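You operate a simulated robot arm through the tools that you are given. There is no shell and no other tool.

You run a simulated robot arm. Do the job below in one go: nothing can be reset, and whatever is moved stays where it is left.

Task
Shut the red valve, bleed the line through the nozzle, park the hose.
Fine: blue valve open to bleed till the gauge reads zero, then shut; coupler on the black peg.

Only the result counts: the job must be done as asked and must still hold three seconds after the hand-in. Knocking over, shifting, dropping, spilling or breaking anything else fails it.

Robot
A 6-joint arm with a two-finger parallel gripper, fixed in place. Base frame: the origin is on the floor under the middle of its stand, x ahead of it, y to its left, z up; the work surface is at about z = 860. Readings come in mm, degrees, newtons and seconds.
With the tool pointing down near the work surface it reaches from about 300 to 800 mm from the base axis. Its first joint turns from -166.0 to 166.0 degrees. Payload 3.43 kg.
The tool frame sits at the grasp point between the pads (the TCP): z along the fingers, y along the line on which they close. The tips reach 34 mm beyond it. The gripper opens to 128 mm. The fingers are 24 mm wide and 12 mm thick; the gripper's body (48 by 130 mm) begins 96 mm behind the TCP.
Orientation is told as [roll, pitch, yaw] about the base's x, y, z axes, in that order, counted from this pose: with the fingers straight down and closing along the base's y, the tool's x points along the base's -x, its y along +y and its z along -z.

Tools
- The arm moves only by the tool arm_command. Its argument "plan" is a list of rows, each an object (a shift or turn left out is 0, a gripper value left out holds the last) with "delta_pos": the shift along the base's x, y, z in mm, a list of three; "rot": the turn, a rotation vector about the base's x, y, z in degrees, a list of three; "claw": the finger opening in mm, from 0 to 128. In form: [{"delta_pos": [x, y, z], "rot": [ax, ay, az], "claw": claw}, ...]. A call has 1 to 20 rows; each row shifts and turns the commanded pose from where the row before left it. A row lasts 0.2 s, in which the tool goes at most 50 mm and 8.6 degrees; a call with a longer step from one row to the next is refused whole, and so is a gripper value outside its range. Where a pose cannot be reached the arm comes as near as it can. A force on the tool above 50 N (or 10 N above the force at the start of the call, whichever is more), or a blocked arm, ends the call early, and 0.2 s more pass. The fingers move at their own pace (about 45 mm/s each) and stop on an object; they squeeze with about 20 N. The grip force told is the motor's: it shows also when the fingers shut on nothing. Time passes only in rows, and 0.2 s behind the last, so rows that do not move let the fingers close. It gives the time, the measured TCP pose, the force on the tool (base axes), the opening and the grip force at its end, in the units of the frame above (readings bear some noise), with the torque about the TCP (base axes, N m) and any sound that the robot's microphone picked up.
- Cameras (640 x 400 px; columns grow to the right, rows downward): "scene" is fixed at [400, 501.2, 1790.6]; the picture's right is [-0.88, -0.48, 0.00], its down [-0.40, 0.72, -0.57] and it looks along [0.28, -0.50, -0.82] (base axes); focal length 376 px, centre (320, 200). "wrist" rides on the gripper at [76, -11, -160] in the tool frame; the picture's right is [0.15, 0.99, 0.00], its down [-0.88, 0.13, -0.46] and it looks along [-0.45, 0.07, 0.89] (tool axes); focal length 234 px, centre (320, 200). There is no depth. A picture from a camera that has moved, and an enlarged one, comes with that camera's place and axes in the base frame and with its lens.
- camera(camera): a new picture of that camera. The clock stands still meanwhile.
- enlarge(camera, box): a new picture of the part [left, top, right, bottom] of that camera's present view, enlarged. The clock stands still meanwhile.
- sign_off(): hands the job in; it is judged then, once.

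Nothing tells you positions but the pictures and the camera data. Unless the task says otherwise, let go and move clear before handing in.

The tools are called after "Call:" by a JSON object that holds its "fn" and its "kwargs". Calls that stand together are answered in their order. arm_command: Moves the arm, as the interface text tells. Its arguments: {"type":"object","properties":{"plan":{"type":"array","items":{"type":"object","properties":{"delta_pos":{"type":"array","items":{"type":"number"}},"rot":{"type":"array","items":{"type":"number"}},"claw":{"type":"number"}}}}},"required":["plan"]} The other tools are called the same way: camera (camera) takes a picture; enlarge (camera, box) takes an enlarged picture of a part of a camera's view; sign_off () hands the job in.

At the start:

```text
time_s: 0.0
eef_pos: [361.7, 110.3, 1306.7]
orientation: [0.0, 0.0, 0.0]
force: [-0.7, 0.2, 0.2]
wrist_torque: [0.02, 0.01, 0.0]
finger_gap: 128.1
grip_force: 0.1
```

scene: 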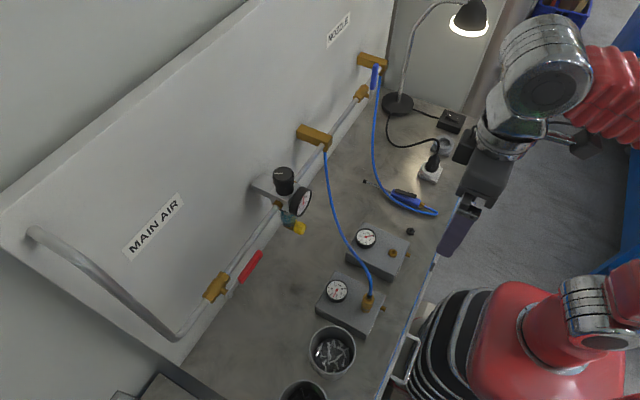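
wrist: 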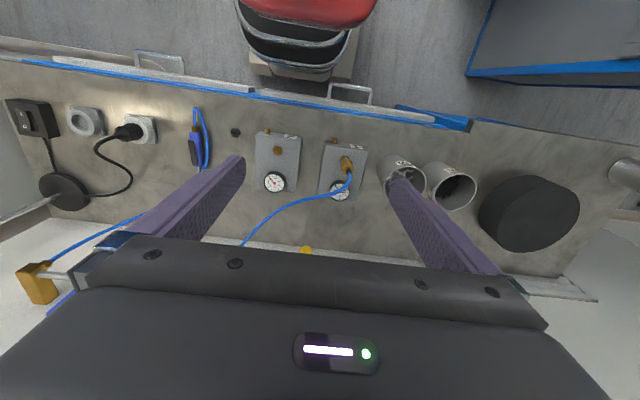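

I see a panel with an air line, a red-handled valve, a regulator, a blue-handled valve up by "NOZZLE", and two gauge blocks on the bench with a hose coupled to one. I'll zoom in on each part before moving anything.

Call:
{"fn": "enlarge", "kwargs": {"camera": "scene", "box": [160, 220, 320, 320]}}

Call:
{"fn": "enlarge", "kwargs": {"camera": "scene", "box": [300, 210, 460, 310]}}

Call:
{"fn": "enlarge", "kwargs": {"camera": "scene", "box": [300, 30, 460, 130]}}

Call:
{"fn": "enlarge", "kwargs": {"camera": "scene", "box": [230, 140, 390, 240]}}

Call:
{"fn": "enlarge", "kwargs": {"camera": "scene", "box": [340, 130, 480, 230]}}

Call:
{"fn": "enlarge", "kwargs": {"camera": "wrist", "box": [170, 90, 410, 240]}}

```text
4.00 times, centred on (240, 270) of scene
camera zoom: at [400.0, 501.2, 1790.6], right [-0.88, -0.48, 0.0], down [-0.4, 0.72, -0.57], along [0.28, -0.5, -0.82], focal length 1504 px, centre (640, -80)
```

zoom: 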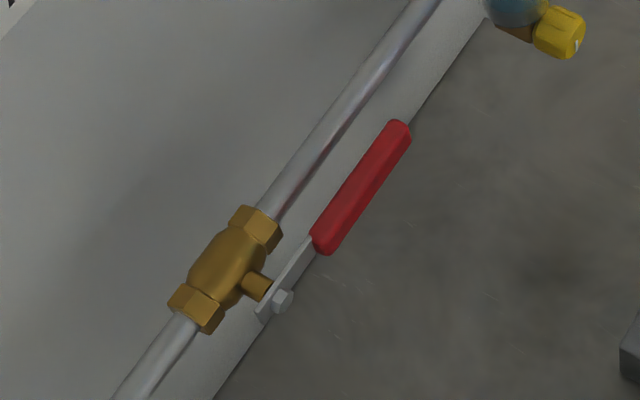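

```text
4.00 times, centred on (380, 260) of scene
camera zoom: at [400.0, 501.2, 1790.6], right [-0.88, -0.48, 0.0], down [-0.4, 0.72, -0.57], along [0.28, -0.5, -0.82], focal length 1504 px, centre (80, -40)
```

zoom: 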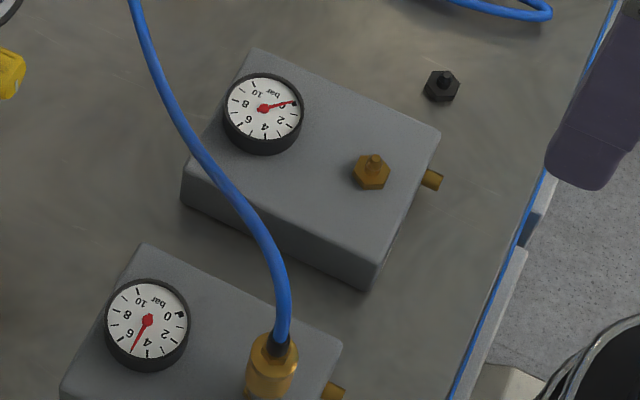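

```text
4.00 times, centred on (380, 80) of scene
camera zoom: at [400.0, 501.2, 1790.6], right [-0.88, -0.48, 0.0], down [-0.4, 0.72, -0.57], along [0.28, -0.5, -0.82], focal length 1504 px, centre (80, 680)
```

zoom: 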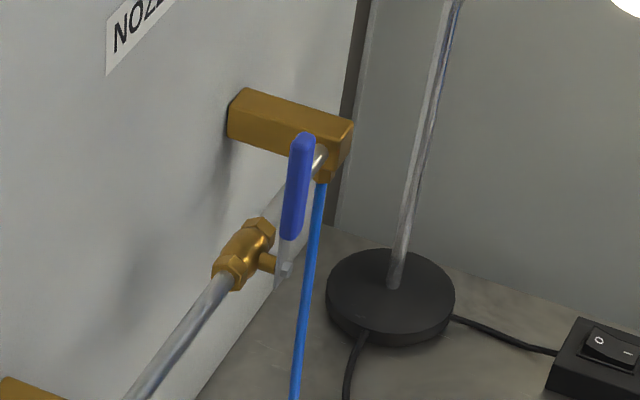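

```text
4.00 times, centred on (310, 190) of scene
camera zoom: at [400.0, 501.2, 1790.6], right [-0.88, -0.48, 0.0], down [-0.4, 0.72, -0.57], along [0.28, -0.5, -0.82], focal length 1504 px, centre (360, 240)
```

zoom: 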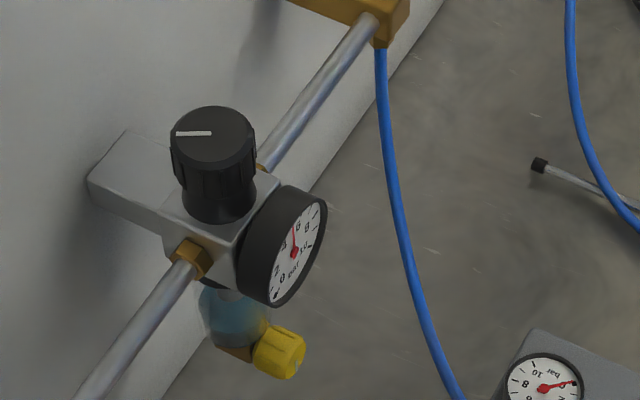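

```text
4.00 times, centred on (410, 180) of scene
camera zoom: at [400.0, 501.2, 1790.6], right [-0.88, -0.48, 0.0], down [-0.4, 0.72, -0.57], along [0.28, -0.5, -0.82], focal length 1504 px, centre (-40, 280)
```

zoom: 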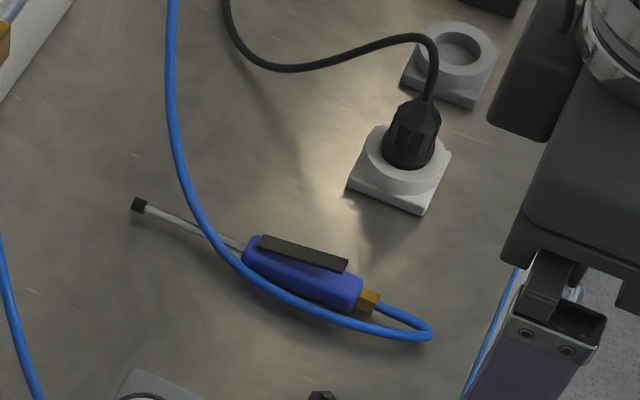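

```text
2.67 times, centred on (290, 165) of wrist
camera zoom: at [286.5, 98.5, 1467.5], right [-0.15, 0.99, 0.0], down [0.88, 0.13, 0.46], along [0.45, 0.07, -0.89], focal length 624 px, centre (400, 293)
```

zoom: 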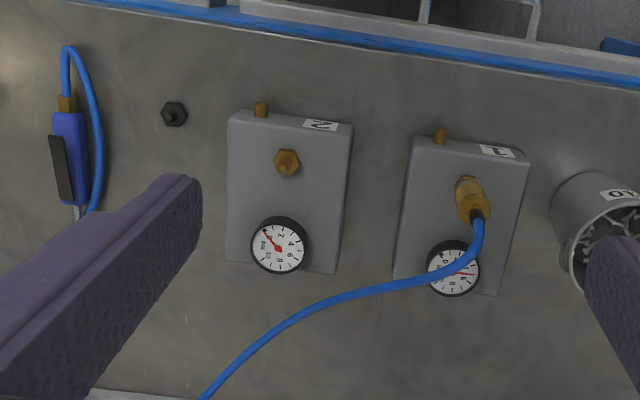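

The panel stands along y at about x = 760. The red handle lies horizontal (open) at about y 230–340, z 1036. The blue handle points up (shut) at about y −376. I'll tilt the wrist camera towards the panel for a closer look.

Call:
{"fn": "arm_command", "kwargs": {"plan": [{"delta_pos": [10, 17, -10], "rot": [0, -6, 0], "claw": 128}, {"delta_pos": [10, 17, -10], "rot": [0, -6, 0]}, {"delta_pos": [10, 17, -10], "rot": [0, -6, 0]}, {"delta_pos": [10, 17, -10], "rot": [0, -6, 0]}, {"delta_pos": [10, 17, -10], "rot": [0, -6, 0]}, {"delta_pos": [10, 17, -10], "rot": [0, -6, 0]}, {"delta_pos": [10, 17, -10], "rot": [0, -6, 0]}, {"delta_pos": [10, 17, -10], "rot": [0, -6, 0]}, {"delta_pos": [0, 0, 0]}]}}

Call:
{"fn": "camera", "kwargs": {"camera": "wrist"}}

Call:
{"fn": "camera", "kwargs": {"camera": "scene"}}

```text
time_s: 2.0
eef_pos: [442.6, 246.2, 1227.6]
orientation: [0.0, -48.1, 0.1]
force: [-0.6, 0.3, 0.4]
wrist_torque: [0.01, -0.03, -0.05]
finger_gap: 127.9
grip_force: 0.0
```

```text
taken
camera wrist: at [272.7, 235.4, 1278.3], right [-0.1, 0.99, -0.11], down [0.25, 0.13, 0.96], along [0.96, 0.07, -0.26], focal length 234 px, centre (320, 200)
```

wrist: 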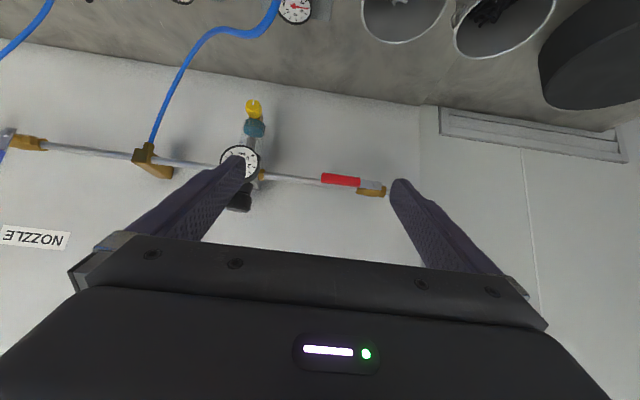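

```text
taken
```

scene: 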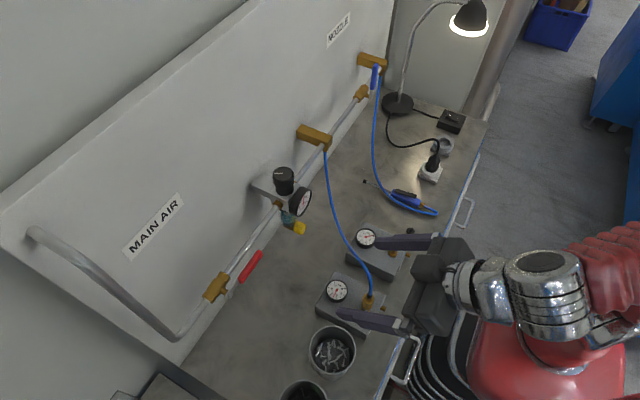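

The wrist view is upside down (its down is +z), and the red handle is in view. I'll enlarge the red and blue valves.

Call:
{"fn": "enlarge", "kwargs": {"camera": "wrist", "box": [300, 150, 420, 225]}}

Call:
{"fn": "enlarge", "kwargs": {"camera": "wrist", "box": [200, 90, 320, 165]}}

Call:
{"fn": "enlarge", "kwargs": {"camera": "wrist", "box": [0, 90, 200, 215]}}

```text
5.33 times, centred on (360, 188) of wrist
camera zoom: at [272.7, 235.4, 1278.3], right [-0.1, 0.99, -0.11], down [0.25, 0.13, 0.96], along [0.96, 0.07, -0.26], focal length 1249 px, centre (107, 267)
```

zoom: 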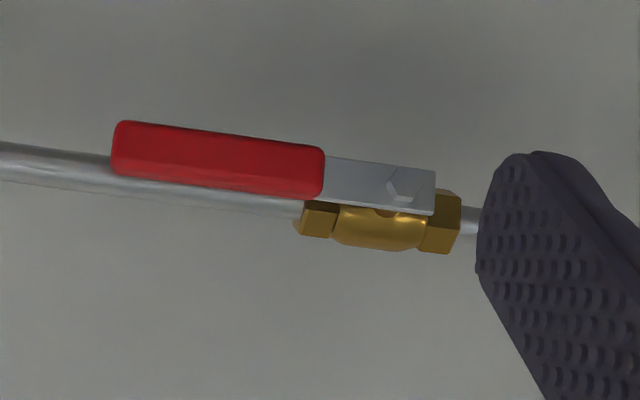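

```text
5.33 times, centred on (260, 128) of wrist
camera zoom: at [272.7, 235.4, 1278.3], right [-0.1, 0.99, -0.11], down [0.25, 0.13, 0.96], along [0.96, 0.07, -0.26], focal length 1249 px, centre (640, 587)
```

zoom: 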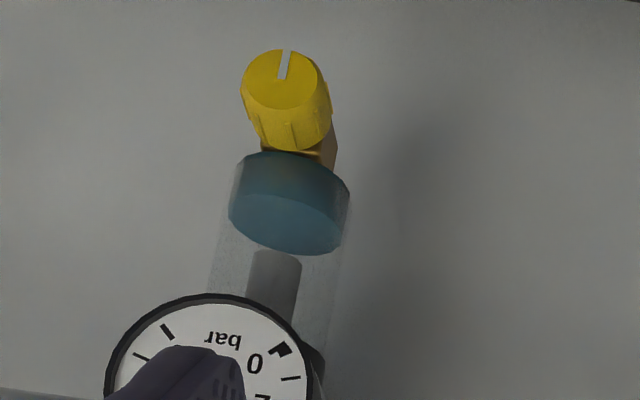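

```text
3.20 times, centred on (100, 152) of wrist
camera zoom: at [272.7, 235.4, 1278.3], right [-0.1, 0.99, -0.11], down [0.25, 0.13, 0.96], along [0.96, 0.07, -0.26], focal length 749 px, centre (1024, 352)
```

zoom: 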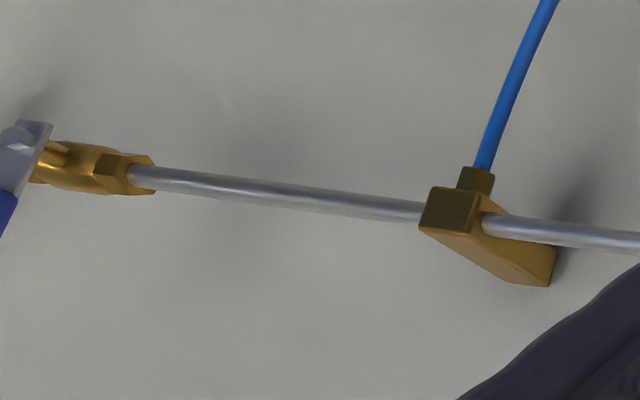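

Triangulating puts the red stem at about (662, 360, 1131) with its grip running to y ≈ 263. The blue stem is at about (662, −265, 1126) with its handle up to z ≈ 1226. I'll close the fingers and go to a spot in front of and below the red grip.

Call:
{"fn": "arm_command", "kwargs": {"plan": [{"delta_pos": [20, 10, -20], "rot": [0, -4, 0], "claw": 0}, {"delta_pos": [20, 10, -25], "rot": [0, -4, 0]}, {"delta_pos": [20, 10, -25], "rot": [0, -4, 0]}, {"delta_pos": [20, 10, -25], "rot": [0, -4, 0]}, {"delta_pos": [20, 4, -25], "rot": [0, -4, 0]}, {"delta_pos": [20, 0, -20], "rot": [0, -2, 0]}, {"delta_pos": [12, 0, -12]}, {"delta_pos": [0, 0, 0]}, {"delta_pos": [0, 0, 0]}, {"delta_pos": [0, 0, 0]}]}}

Call:
{"fn": "camera", "kwargs": {"camera": "wrist"}}

Call:
{"fn": "camera", "kwargs": {"camera": "scene"}}

```text
time_s: 4.2
eef_pos: [574.0, 290.8, 1073.0]
orientation: [-0.1, -70.0, 0.1]
force: [-0.4, -1.1, -0.2]
wrist_torque: [0.01, 0.02, 0.02]
finger_gap: 0.0
grip_force: 19.9
```

```text
taken
camera wrist: at [398.3, 280.0, 1057.7], right [-0.05, 0.99, -0.14], down [-0.13, 0.13, 0.98], along [0.99, 0.07, 0.12], focal length 234 px, centre (320, 200)
```

wrist: 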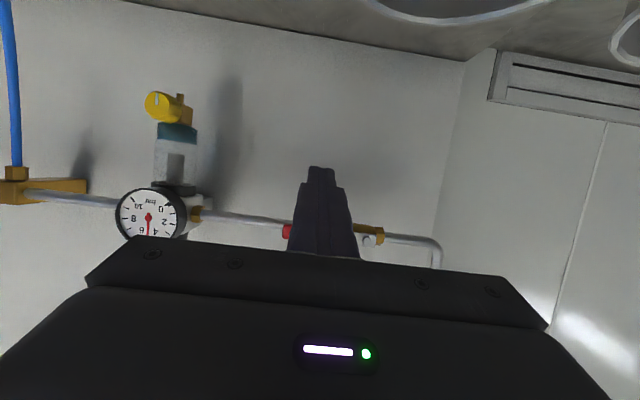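

```text
taken
```

scene: 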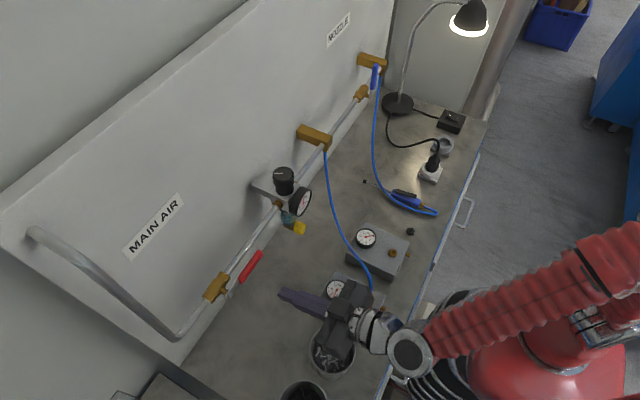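

The finger is in front of the red grip and my estimate holds: grip at z ≈ 1130, stem at y ≈ 361. Next I'll slide the fingertip under the grip and push up gently to see which way the lever turns.

Call:
{"fn": "arm_command", "kwargs": {"plan": [{"delta_pos": [32, 0, 5]}, {"delta_pos": [32, 0, 5]}, {"delta_pos": [0, 0, 15]}, {"delta_pos": [0, 0, 8]}, {"delta_pos": [0, -1, 8]}, {"delta_pos": [0, -1, 8]}, {"delta_pos": [0, 0, 6]}, {"delta_pos": [0, 0, 0]}]}}

Call:
{"fn": "camera", "kwargs": {"camera": "wrist"}}

Call:
{"fn": "enlarge", "kwargs": {"camera": "scene", "box": [180, 220, 340, 320]}}

```text
time_s: 6.0
eef_pos: [636.9, 288.4, 1131.1]
orientation: [0.0, -69.9, 0.0]
force: [-3.1, -0.5, -2.7]
wrist_torque: [-0.04, 0.02, 0.03]
finger_gap: 0.0
grip_force: 20.3
```

```text
taken
camera wrist: at [461.2, 276.7, 1115.3], right [-0.05, 0.99, -0.14], down [-0.13, 0.13, 0.98], along [0.99, 0.07, 0.12], focal length 234 px, centre (320, 200)
```

wrist: 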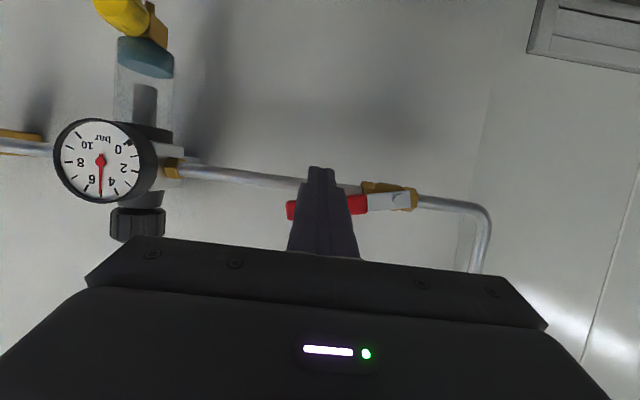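

```text
4.00 times, centred on (260, 270) of scene
camera zoom: at [400.0, 501.2, 1790.6], right [-0.88, -0.48, 0.0], down [-0.4, 0.72, -0.57], along [0.28, -0.5, -0.82], focal length 1504 px, centre (560, -80)
```

zoom: 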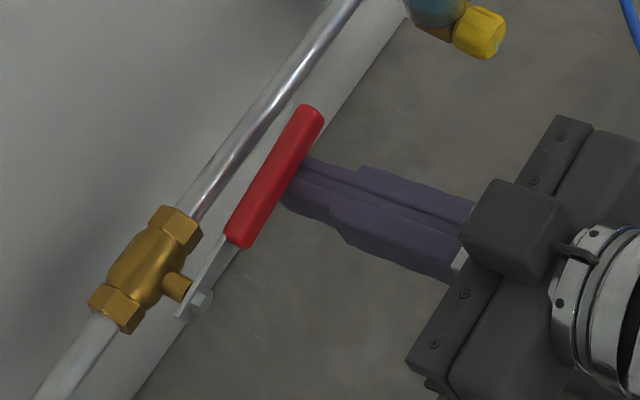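

The lever swings upward under only about 3 N, so up is the closing direction. I'll continue along the arc to vertical.

Call:
{"fn": "arm_command", "kwargs": {"plan": [{"delta_pos": [0, 0.5, 12]}, {"delta_pos": [0, 0.5, 12]}, {"delta_pos": [0, 3.5, 9]}, {"delta_pos": [0, 3.5, 9]}, {"delta_pos": [0, 5.5, 7.6]}, {"delta_pos": [0, 5.5, 7.6]}, {"delta_pos": [0, 7.5, 6]}, {"delta_pos": [0, 7.5, 6]}, {"delta_pos": [0, 8.7, 3.8]}, {"delta_pos": [0, 8.7, 3.8]}, {"delta_pos": [0, 1.5, 0]}, {"delta_pos": [0, 0, 0]}]}}

Call:
{"fn": "camera", "kwargs": {"camera": "wrist"}}

Call:
{"fn": "enlarge", "kwargs": {"camera": "scene", "box": [180, 200, 340, 300]}}

```text
time_s: 8.6
eef_pos: [639.1, 341.2, 1206.9]
orientation: [-0.1, -70.0, 0.1]
force: [1.1, -4.6, 0.1]
wrist_torque: [-0.05, -0.02, -0.13]
finger_gap: 0.1
grip_force: 19.5
```

```text
taken
camera wrist: at [463.2, 329.5, 1192.0], right [-0.05, 0.99, -0.14], down [-0.13, 0.13, 0.98], along [0.99, 0.07, 0.12], focal length 234 px, centre (320, 200)
```

wrist: 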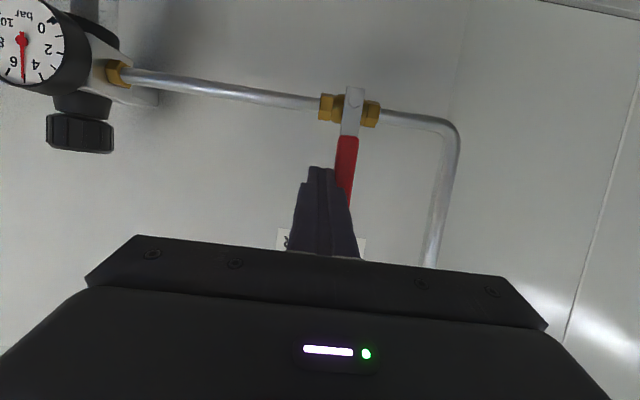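

```text
4.00 times, centred on (260, 250) of scene
camera zoom: at [400.0, 501.2, 1790.6], right [-0.88, -0.48, 0.0], down [-0.4, 0.72, -0.57], along [0.28, -0.5, -0.82], focal length 1504 px, centre (560, 0)
```

zoom: 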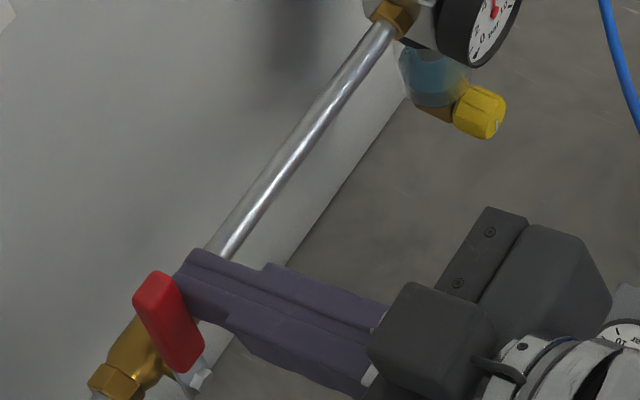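

The red lever is almost vertical. I'll press a few more millimetres to be sure it's against its stop.

Call:
{"fn": "arm_command", "kwargs": {"plan": [{"delta_pos": [0, 2, 0]}, {"delta_pos": [0, 2, 0]}, {"delta_pos": [0, 0, 0]}]}}

Call:
{"fn": "camera", "kwargs": {"camera": "wrist"}}

Call:
{"fn": "enlarge", "kwargs": {"camera": "wrist", "box": [280, 70, 440, 170]}}

```text
time_s: 9.4
eef_pos: [638.2, 341.1, 1207.5]
orientation: [-0.4, -69.9, -0.2]
force: [-9.2, -35.9, 1.6]
wrist_torque: [-0.35, 0.05, -0.73]
finger_gap: 0.2
grip_force: 19.8
```

```text
taken
camera wrist: at [463.2, 331.0, 1192.0], right [-0.04, 0.99, -0.14], down [-0.13, 0.13, 0.98], along [0.99, 0.06, 0.12], focal length 234 px, centre (320, 200)
```

wrist: 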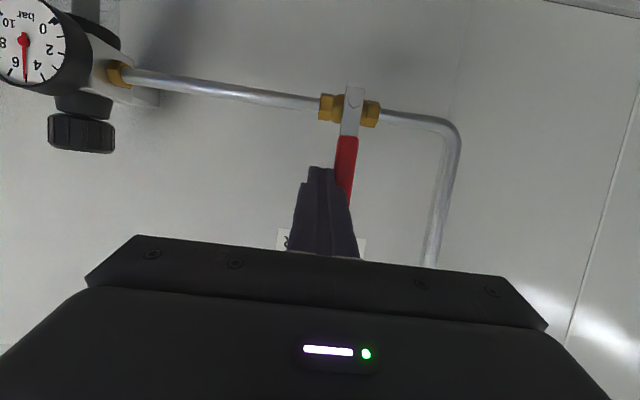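

```text
4.00 times, centred on (360, 120) of wrist
camera zoom: at [463.2, 331.0, 1192.0], right [-0.04, 0.99, -0.14], down [-0.13, 0.13, 0.98], along [0.99, 0.06, 0.12], focal length 937 px, centre (160, 520)
```

zoom: 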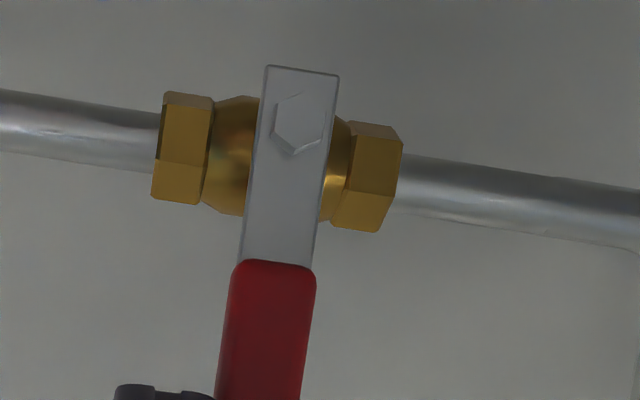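

The force rose to 36 N against a hard stop and the lever is square to the pipe, so the red valve is shut. I'll back off and travel across to view the blue valve, clear of the regulator.

Call:
{"fn": "arm_command", "kwargs": {"plan": [{"delta_pos": [0, -8, 0]}, {"delta_pos": [-40, -4, 0]}, {"delta_pos": [-50, 0, 0]}, {"delta_pos": [-20, -30, 10]}, {"delta_pos": [0, -45, 10]}, {"delta_pos": [0, -48, 0]}, {"delta_pos": [0, -48, 0]}, {"delta_pos": [0, -48, 0]}, {"delta_pos": [0, -48, 0]}, {"delta_pos": [0, -48, 0]}, {"delta_pos": [0, -48, 0]}, {"delta_pos": [0, -48, 0]}, {"delta_pos": [0, -48, 0]}, {"delta_pos": [0, -40, 0]}, {"delta_pos": [0, -20, 0]}, {"delta_pos": [0, 0, 0]}]}}

Call:
{"fn": "camera", "kwargs": {"camera": "wrist"}}

Call:
{"fn": "camera", "kwargs": {"camera": "scene"}}

```text
time_s: 12.8
eef_pos: [528.9, -188.9, 1226.1]
orientation: [-0.1, -70.0, 0.1]
force: [0.5, -0.1, 0.8]
wrist_torque: [-0.01, 0.01, 0.02]
finger_gap: 0.1
grip_force: 20.0
out of reach, approached as far as the arm can: row 11
```

```text
taken
camera wrist: at [353.7, -199.4, 1211.3], right [-0.05, 0.99, -0.14], down [-0.13, 0.13, 0.98], along [0.99, 0.07, 0.12], focal length 234 px, centre (320, 200)
```

wrist: 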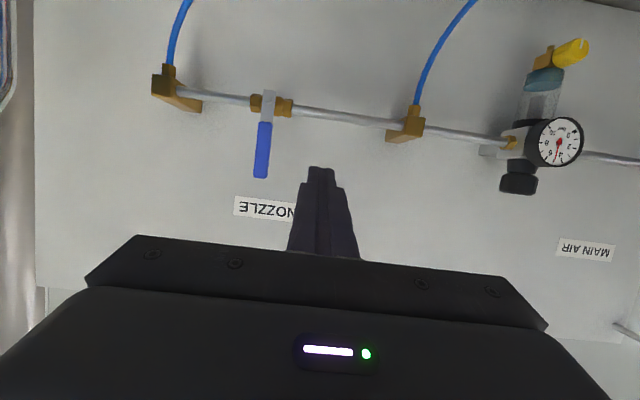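

```text
taken
```

scene: 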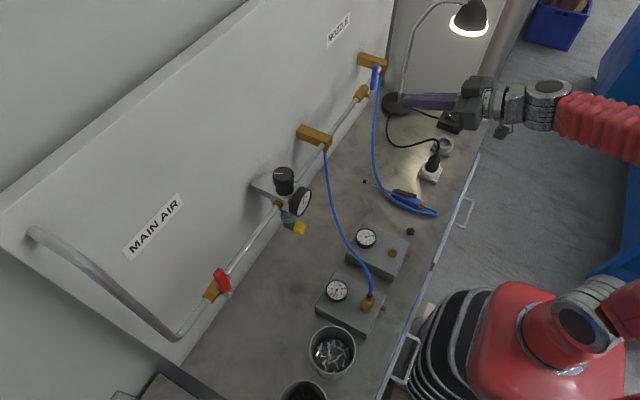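

Blue valve is in view with its handle up. I'll enlarge it to fix its position.

Call:
{"fn": "enlarge", "kwargs": {"camera": "wrist", "box": [150, 50, 310, 200]}}

Call:
{"fn": "enlarge", "kwargs": {"camera": "wrist", "box": [500, 90, 620, 190]}}

Call:
{"fn": "enlarge", "kwargs": {"camera": "scene", "box": [310, 210, 450, 320]}}

```text
2.67 times, centred on (230, 125) of wrist
camera zoom: at [353.7, -199.4, 1211.3], right [-0.05, 0.99, -0.14], down [-0.13, 0.13, 0.98], along [0.99, 0.07, 0.12], focal length 624 px, centre (560, 400)
```

zoom: 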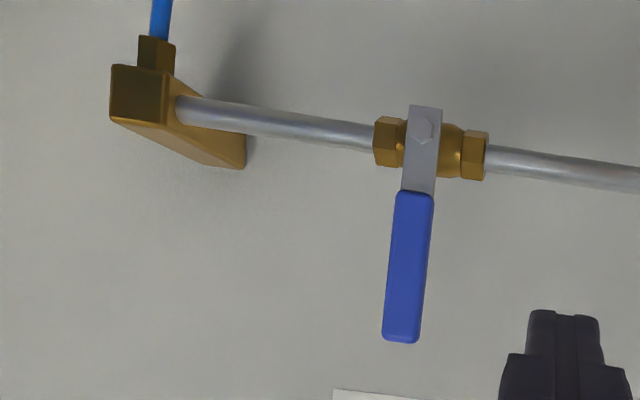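

```text
4.00 times, centred on (560, 140) of wrist
camera zoom: at [353.7, -199.4, 1211.3], right [-0.05, 0.99, -0.14], down [-0.13, 0.13, 0.98], along [0.99, 0.07, 0.12], focal length 937 px, centre (-640, 440)
```

zoom: 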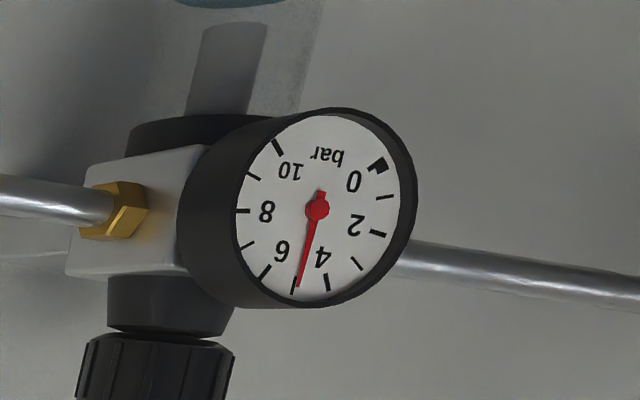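

```text
3.64 times, centred on (380, 265) of scene
camera zoom: at [400.0, 501.2, 1790.6], right [-0.88, -0.48, 0.0], down [-0.4, 0.72, -0.57], along [0.28, -0.5, -0.82], focal length 1367 px, centre (102, -36)
```

zoom: 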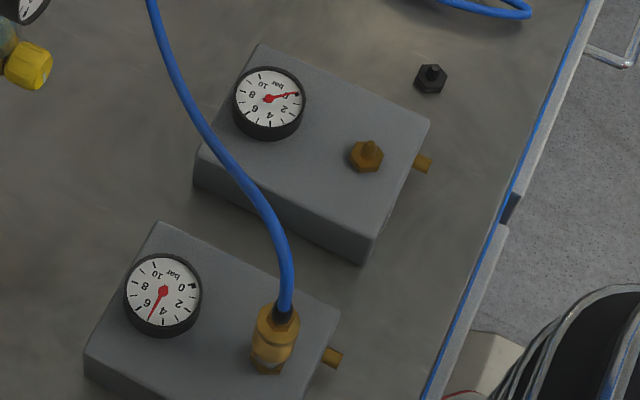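

Blue pivot is at about (660, −258, 1132). I'll put the fingertip on the handle's +y side near its top and nudge it towards −y, the open direction by analogy with red.

Call:
{"fn": "arm_command", "kwargs": {"plan": [{"delta_pos": [10, -14, -9]}, {"delta_pos": [10, -14, -9]}, {"delta_pos": [45, 0, 0]}, {"delta_pos": [44, 0, 0]}, {"delta_pos": [0, -10, 0]}, {"delta_pos": [0, -10, 0]}, {"delta_pos": [0, -8, 0]}, {"delta_pos": [0, -5, 0]}, {"delta_pos": [0, 0, 0]}]}}

Call:
{"fn": "camera", "kwargs": {"camera": "wrist"}}

Call:
{"fn": "enlarge", "kwargs": {"camera": "scene", "box": [340, 40, 500, 140]}}

```text
time_s: 14.8
eef_pos: [637.3, -247.7, 1209.6]
orientation: [-0.2, -70.0, 0.1]
force: [-1.1, 1.8, 1.1]
wrist_torque: [0.0, 0.0, 0.03]
finger_gap: 0.2
grip_force: 20.2
```

```text
taken
camera wrist: at [461.5, -259.2, 1194.6], right [-0.05, 0.99, -0.14], down [-0.13, 0.13, 0.98], along [0.99, 0.07, 0.12], focal length 234 px, centre (320, 200)
```

wrist: 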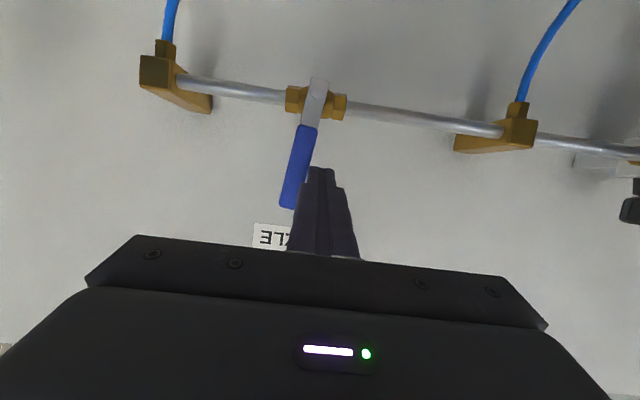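

```text
4.00 times, centred on (420, 90) of scene
camera zoom: at [400.0, 501.2, 1790.6], right [-0.88, -0.48, 0.0], down [-0.4, 0.72, -0.57], along [0.28, -0.5, -0.82], focal length 1504 px, centre (-80, 640)
```

zoom: 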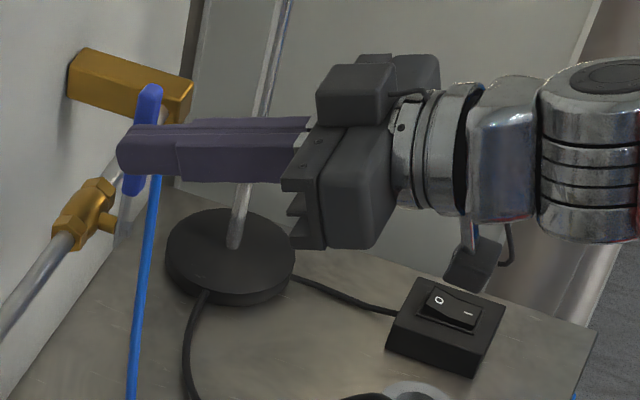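

The handle turns towards −y easily. I'll keep going about halfway and check for bleed sound and gun movement.

Call:
{"fn": "arm_command", "kwargs": {"plan": [{"delta_pos": [0, -7, 0.5]}, {"delta_pos": [0, -7, 0.5]}, {"delta_pos": [0, -7, 0]}, {"delta_pos": [0, -7, 0]}, {"delta_pos": [0, -9, -3]}, {"delta_pos": [0, -9, -3]}, {"delta_pos": [0, 0, 0]}]}}

Call:
{"fn": "enlarge", "kwargs": {"camera": "scene", "box": [340, 130, 480, 230]}}

Call:
{"fn": "enlarge", "kwargs": {"camera": "scene", "box": [310, 210, 450, 320]}}

Call:
{"fn": "camera", "kwargs": {"camera": "wrist"}}

```text
time_s: 16.4
eef_pos: [636.1, -293.9, 1204.7]
orientation: [-0.4, -70.0, 0.1]
force: [-0.2, -0.2, 1.6]
wrist_torque: [-0.04, 0.02, 0.0]
finger_gap: 0.0
grip_force: 19.9
```

```text
4.00 times, centred on (410, 180) of scene
camera zoom: at [400.0, 501.2, 1790.6], right [-0.88, -0.48, 0.0], down [-0.4, 0.72, -0.57], along [0.28, -0.5, -0.82], focal length 1504 px, centre (-40, 280)
```

zoom: 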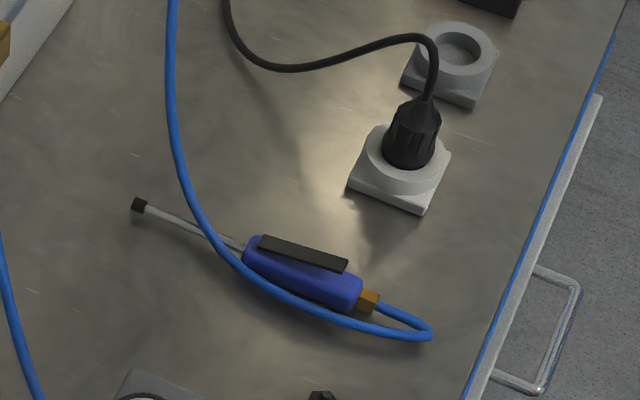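

```text
3.64 times, centred on (380, 265) of scene
camera zoom: at [400.0, 501.2, 1790.6], right [-0.88, -0.48, 0.0], down [-0.4, 0.72, -0.57], along [0.28, -0.5, -0.82], focal length 1367 px, centre (102, -36)
```

zoom: 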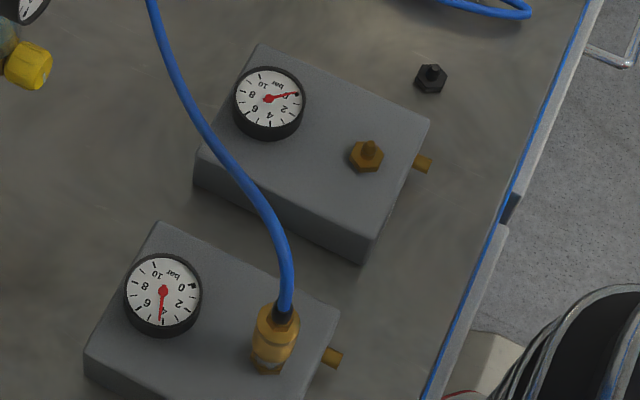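

```text
taken
camera wrist: at [460.7, -305.1, 1188.3], right [-0.05, 0.99, -0.14], down [-0.13, 0.13, 0.98], along [0.99, 0.07, 0.12], focal length 234 px, centre (320, 200)
```

wrist: 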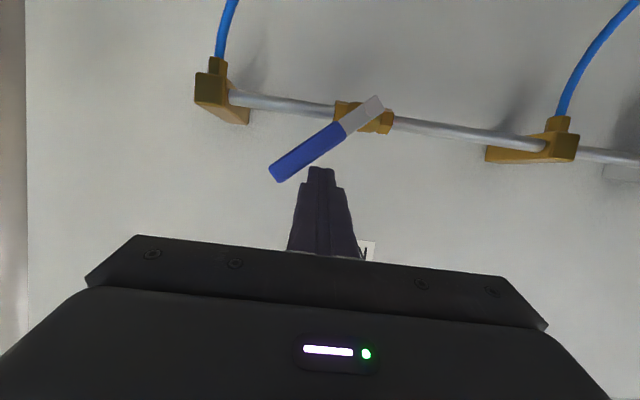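

Block 1's gauge has already dropped from about 5 to 4 bar, and the gun hasn't moved, so the line is bleeding through the nozzle. I'll open the blue valve the rest of the way.

Call:
{"fn": "arm_command", "kwargs": {"plan": [{"delta_pos": [0, -7.5, -5]}, {"delta_pos": [0, -7.5, -5]}, {"delta_pos": [0, -6, -7]}, {"delta_pos": [0, -6, -7]}, {"delta_pos": [0, -4, -8]}, {"delta_pos": [0, -4, -8]}, {"delta_pos": [0, 0, 0]}]}}

Call:
{"fn": "enlarge", "kwargs": {"camera": "scene", "box": [310, 210, 450, 320]}}

Call:
{"fn": "camera", "kwargs": {"camera": "wrist"}}

Call:
{"fn": "camera", "kwargs": {"camera": "scene"}}

```text
time_s: 18.0
eef_pos: [636.9, -327.1, 1164.1]
orientation: [-0.1, -69.9, 0.1]
force: [-1.1, -0.1, 0.1]
wrist_torque: [0.0, 0.01, -0.02]
finger_gap: 0.1
grip_force: 20.3
```

```text
3.64 times, centred on (380, 265) of scene
camera zoom: at [400.0, 501.2, 1790.6], right [-0.88, -0.48, 0.0], down [-0.4, 0.72, -0.57], along [0.28, -0.5, -0.82], focal length 1367 px, centre (102, -36)
```

zoom: 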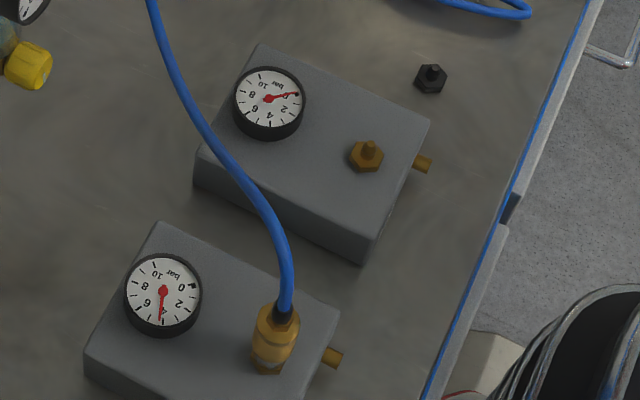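

```text
taken
camera wrist: at [461.4, -339.4, 1148.5], right [-0.05, 0.99, -0.14], down [-0.13, 0.13, 0.98], along [0.99, 0.07, 0.12], focal length 234 px, centre (320, 200)
```

wrist: 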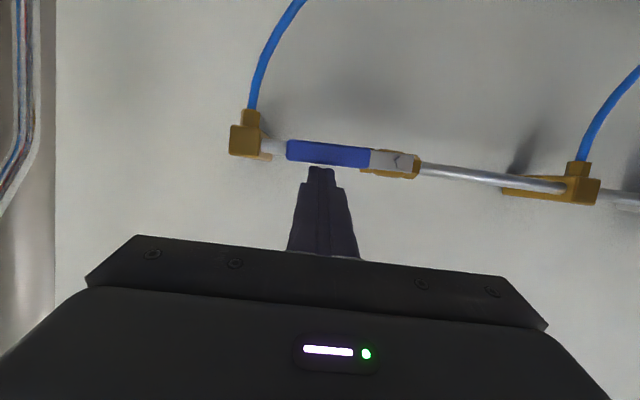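

```text
taken
```

scene: 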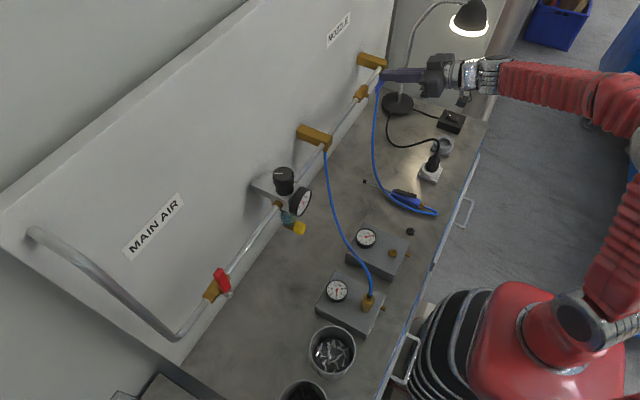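

The gauge has stopped at about 4 bar and there's no hiss: the nozzle hose filled, but the blow gun has its own trigger, so I have to press it. I'll nudge blue to fully open, back off and look at the gun from above.

Call:
{"fn": "arm_command", "kwargs": {"plan": [{"delta_pos": [0, 0, -2.5]}, {"delta_pos": [0, 0, -2.5]}, {"delta_pos": [0, 0, 0]}]}}

Call:
{"fn": "arm_command", "kwargs": {"plan": [{"delta_pos": [0, 0, 20]}, {"delta_pos": [0, 5, 20]}, {"delta_pos": [-40, 10, 0]}, {"delta_pos": [-40, 15, 0], "rot": [0, 7, 0]}, {"delta_pos": [-25, 14, -8], "rot": [0, 7.9, 0]}, {"delta_pos": [-25, 14, -8], "rot": [0, 7.9, 0]}, {"delta_pos": [-25, 14, -8], "rot": [0, 7.9, 0]}, {"delta_pos": [-25, 14, -8], "rot": [0, 7.9, 0]}, {"delta_pos": [-25, 14, -8], "rot": [0, 7.9, 0]}, {"delta_pos": [-25, 14, -8], "rot": [0, 7.9, 0]}, {"delta_pos": [-25, 14, -8], "rot": [0, 7.9, 0]}, {"delta_pos": [-25, 14, -8], "rot": [0, 7.7, 0]}, {"delta_pos": [0, 0, 0]}]}}

Call:
{"fn": "camera", "kwargs": {"camera": "wrist"}}

Call:
{"fn": "camera", "kwargs": {"camera": "scene"}}

```text
time_s: 18.8
eef_pos: [636.4, -327.5, 1161.3]
orientation: [-0.4, -70.2, 0.3]
force: [-0.9, -1.4, 16.3]
wrist_torque: [-0.01, -0.44, 0.09]
finger_gap: 0.1
grip_force: 19.8
```

```text
time_s: 21.6
eef_pos: [340.5, -207.3, 1109.4]
orientation: [11.0, -11.1, -1.1]
force: [0.2, 0.3, 0.1]
wrist_torque: [-0.02, -0.03, 0.0]
finger_gap: 0.0
grip_force: 19.9
out of reach, approached as far as the arm can: row 10, 11, 12
```

```text
taken
camera wrist: at [235.4, -247.0, 1248.4], right [-0.16, 0.97, 0.16], down [0.77, 0.03, 0.63], along [0.61, 0.22, -0.76], focal length 234 px, centre (320, 200)
```

wrist: 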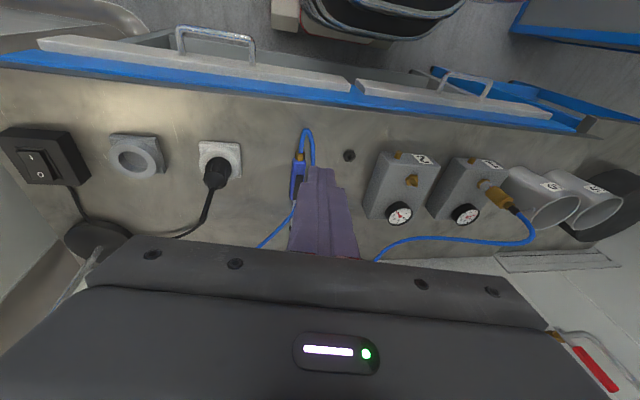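

```text
taken
```

scene: 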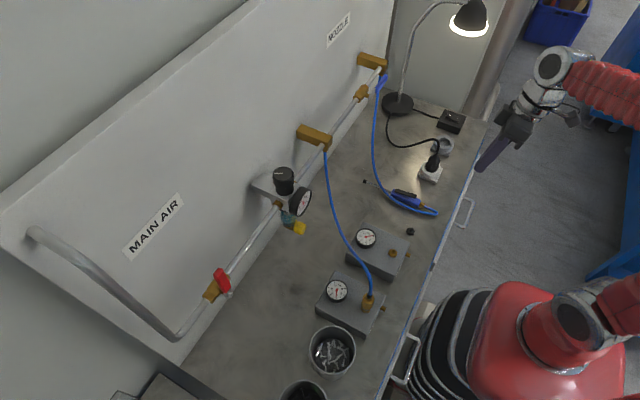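

The arm couldn't fully reach that pose and ended tilted. I'll move outward and up so it can settle to tool-down.

Call:
{"fn": "arm_command", "kwargs": {"plan": [{"delta_pos": [25, 5, 10]}, {"delta_pos": [25, 5, 10]}, {"delta_pos": [25, 5, 10]}, {"delta_pos": [25, 5, 10]}, {"delta_pos": [0, 0, 0]}]}}

Call:
{"fn": "camera", "kwargs": {"camera": "scene"}}

```text
time_s: 22.8
eef_pos: [442.1, -188.3, 1150.0]
orientation: [11.5, -11.5, -1.1]
force: [0.1, -0.4, 0.1]
wrist_torque: [-0.01, -0.01, 0.02]
finger_gap: 0.0
grip_force: 20.5
```

```text
taken
```

scene: 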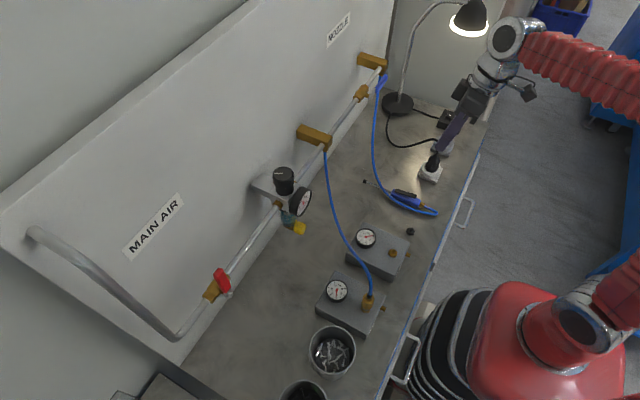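

The forearm is well clear of the lamp. I'll level the tool from here.

Call:
{"fn": "arm_command", "kwargs": {"plan": [{"delta_pos": [5, 0, 0], "rot": [-4, 4, 0.3]}, {"delta_pos": [5, 0, 0], "rot": [-4, 4, 0.3]}, {"delta_pos": [5, 0, 0], "rot": [-3.5, 3.5, 0.3]}, {"delta_pos": [0, 0, 0]}]}}

Call:
{"fn": "camera", "kwargs": {"camera": "wrist"}}

```text
time_s: 23.8
eef_pos: [443.7, -188.0, 1150.3]
orientation: [11.4, -11.5, -1.1]
force: [0.8, -0.4, 0.9]
wrist_torque: [0.0, 0.02, 0.06]
finger_gap: 0.0
grip_force: 20.2
out of reach, approached as far as the arm can: row 1, 2, 3
```

```text
taken
camera wrist: at [336.1, -229.1, 1286.9], right [-0.16, 0.97, 0.16], down [0.77, 0.02, 0.64], along [0.62, 0.23, -0.75], focal length 234 px, centre (320, 200)
```

wrist: 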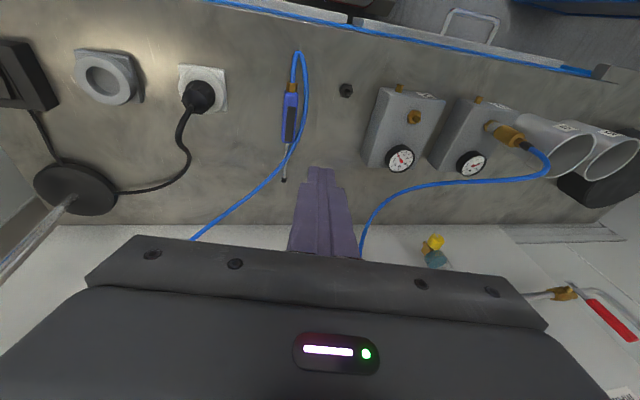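

A wrist joint has wound to its limit and leaves the tool about 15° off vertical. I'll unwind it in free air: swing the tool back up to horizontal, centre it at y = 0, then pitch down again.

Call:
{"fn": "arm_command", "kwargs": {"plan": [{"delta_pos": [8, 5, 6], "rot": [0, -7.3, 0]}, {"delta_pos": [8, 5, 6], "rot": [0, -7.3, 0]}, {"delta_pos": [8, 5, 6], "rot": [0, -7.3, 0]}, {"delta_pos": [8, 5, 6], "rot": [0, -7.3, 0]}, {"delta_pos": [8, 5, 6], "rot": [0, -7.3, 0]}, {"delta_pos": [8, 5, 6], "rot": [0, -7.3, 0]}, {"delta_pos": [8, 5, 6], "rot": [0, -7.3, 0]}, {"delta_pos": [0, 5, 6], "rot": [0, -7.3, 0]}, {"delta_pos": [0, 5, 6], "rot": [-2, 0, -5]}, {"delta_pos": [0, 5, 6], "rot": [-2, 0, -5]}, {"delta_pos": [0, 0, 0]}]}}

Call:
{"fn": "camera", "kwargs": {"camera": "scene"}}

```text
time_s: 26.2
eef_pos: [497.6, -138.5, 1209.4]
orientation: [2.5, -70.1, -2.3]
force: [-0.6, 0.3, -0.5]
wrist_torque: [-0.03, 0.03, 0.0]
finger_gap: 0.0
grip_force: 19.9
```

```text
taken
```

scene: 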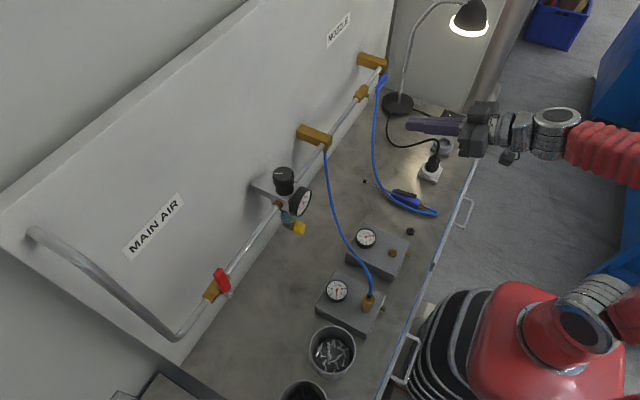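

That pose was reached. Next I'll centre at y ≈ 0 with the tool pitched a bit higher, then bring it down in the arm's own plane.

Call:
{"fn": "arm_command", "kwargs": {"plan": [{"delta_pos": [0, 20, 5], "rot": [-0.8, -5, 0]}, {"delta_pos": [0, 25, 5], "rot": [0, -5, 0]}, {"delta_pos": [0, 25, 5], "rot": [0, -5, 0]}, {"delta_pos": [0, 25, 0]}, {"delta_pos": [0, 25, 0]}, {"delta_pos": [0, 18, 0]}, {"delta_pos": [0, 0, 0]}]}}

Call:
{"fn": "camera", "kwargs": {"camera": "scene"}}

```text
time_s: 27.8
eef_pos: [498.6, 0.1, 1223.8]
orientation: [-0.2, -85.1, 0.4]
force: [-0.4, -0.4, -0.1]
wrist_torque: [-0.01, 0.0, 0.01]
finger_gap: 0.0
grip_force: 19.8
```

```text
taken
```

scene: 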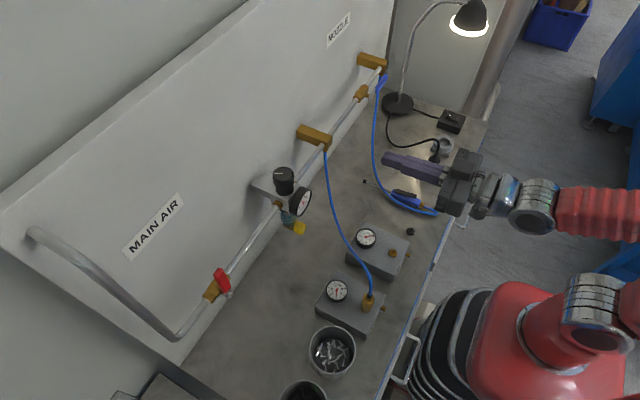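

No reach warnings. Now I'll pitch the tool down in-plane, step by step.

Call:
{"fn": "arm_command", "kwargs": {"plan": [{"delta_pos": [-3, 0, 0], "rot": [0, 7, 0]}, {"delta_pos": [-3, 0, 0], "rot": [0, 7, 0]}, {"delta_pos": [-3, 0, 0], "rot": [0, 7, 0]}, {"delta_pos": [-3, 0, 0], "rot": [0, 7, 0]}, {"delta_pos": [-3, 0, 0], "rot": [0, 7, 0]}, {"delta_pos": [-3, 0, 0], "rot": [0, 7, 0]}, {"delta_pos": [0, 0, 0]}]}}

Call:
{"fn": "camera", "kwargs": {"camera": "scene"}}

```text
time_s: 29.4
eef_pos: [480.3, -0.3, 1225.7]
orientation: [0.2, -43.1, 0.0]
force: [0.5, 0.3, 0.0]
wrist_torque: [-0.03, 0.01, -0.03]
finger_gap: 0.1
grip_force: 19.9
```

```text
taken
```

scene: 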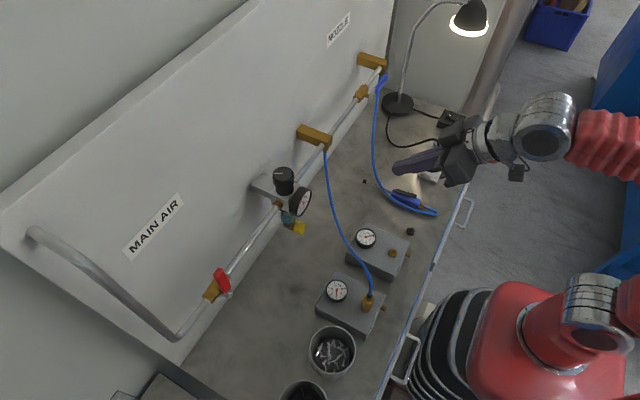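

It's going smoothly with no limit hit. I'll finish bringing the tool vertical and shift towards the gun.

Call:
{"fn": "arm_command", "kwargs": {"plan": [{"delta_pos": [-5, 0, 0], "rot": [0, 7.2, 0]}, {"delta_pos": [-5, 0, 0], "rot": [0, 7.2, 0]}, {"delta_pos": [-5, 0, 0], "rot": [0, 7.2, 0]}, {"delta_pos": [-5, 0, 0], "rot": [0, 7.2, 0]}, {"delta_pos": [-5, 0, 0], "rot": [0, 7.2, 0]}, {"delta_pos": [-5, 0, 0], "rot": [0, 7.1, 0]}, {"delta_pos": [0, 0, 0]}]}}

Call:
{"fn": "arm_command", "kwargs": {"plan": [{"delta_pos": [-10, -40, -15]}, {"delta_pos": [-10, -40, -15]}, {"delta_pos": [-10, -40, -15]}, {"delta_pos": [-10, -40, -15]}, {"delta_pos": [0, 0, 0]}]}}

Call:
{"fn": "camera", "kwargs": {"camera": "wrist"}}

Call:
{"fn": "camera", "kwargs": {"camera": "scene"}}

```text
time_s: 31.0
eef_pos: [450.6, -0.7, 1225.5]
orientation: [0.2, 0.0, 0.0]
force: [-0.4, 0.1, 0.3]
wrist_torque: [-0.01, -0.02, -0.03]
finger_gap: 0.2
grip_force: 19.7
```

```text
time_s: 32.2
eef_pos: [410.8, -161.5, 1164.0]
orientation: [0.1, -0.1, 0.1]
force: [0.1, 0.0, 0.6]
wrist_torque: [0.02, 0.01, 0.0]
finger_gap: 0.0
grip_force: 19.8
```

```text
taken
camera wrist: at [334.6, -174.1, 1324.8], right [-0.15, 0.99, 0.0], down [0.88, 0.13, 0.46], along [0.45, 0.07, -0.89], focal length 234 px, centre (320, 200)
```

wrist: 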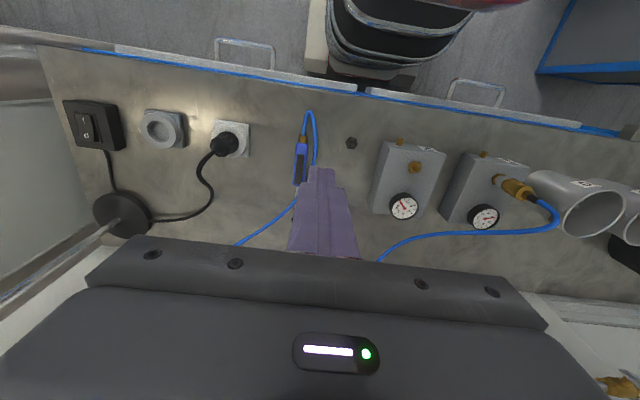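

```text
taken
```

scene: 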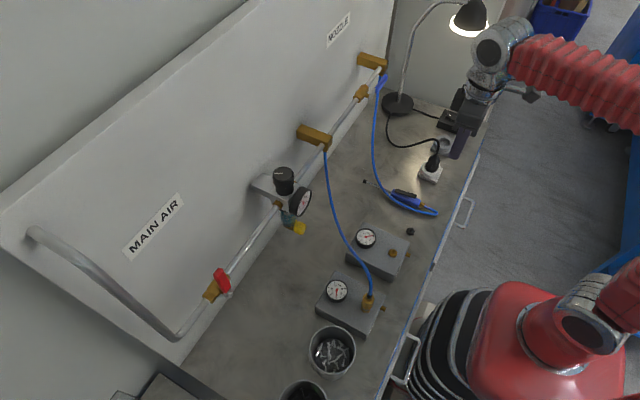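

The tool is vertical again. Now a close look at the gun's trigger from above.

Call:
{"fn": "enlarge", "kwargs": {"camera": "wrist", "box": [250, 90, 380, 230]}}

Call:
{"fn": "enlarge", "kwargs": {"camera": "scene", "box": [355, 165, 445, 225]}}

```text
2.86 times, centred on (315, 160) of wrist
camera zoom: at [334.6, -174.1, 1324.8], right [-0.15, 0.99, 0.0], down [0.88, 0.13, 0.46], along [0.45, 0.07, -0.89], focal length 669 px, centre (334, 314)
```

zoom: 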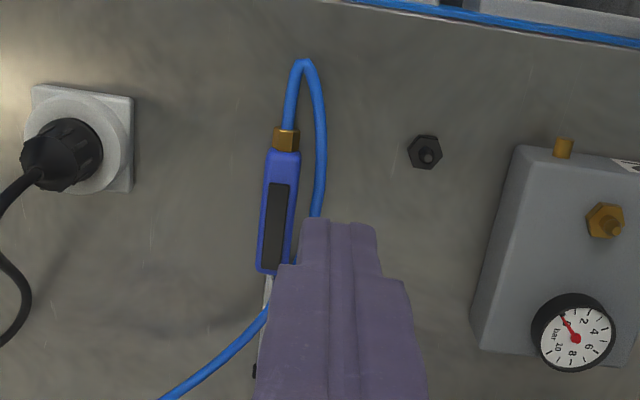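

```text
6.67 times, centred on (400, 195) of scene
camera zoom: at [400.0, 501.2, 1790.6], right [-0.88, -0.48, 0.0], down [-0.4, 0.72, -0.57], along [0.28, -0.5, -0.82], focal length 2506 px, centre (-213, 233)
```

zoom: 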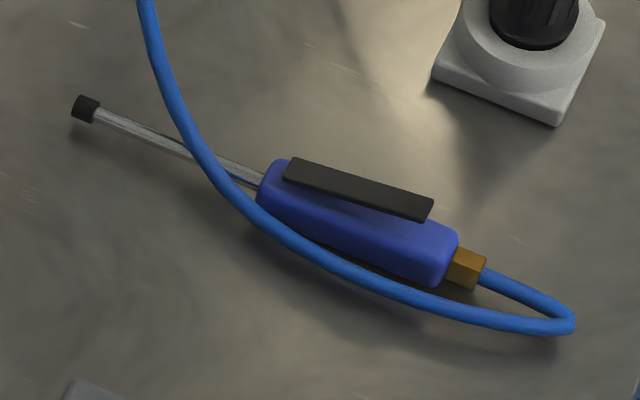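

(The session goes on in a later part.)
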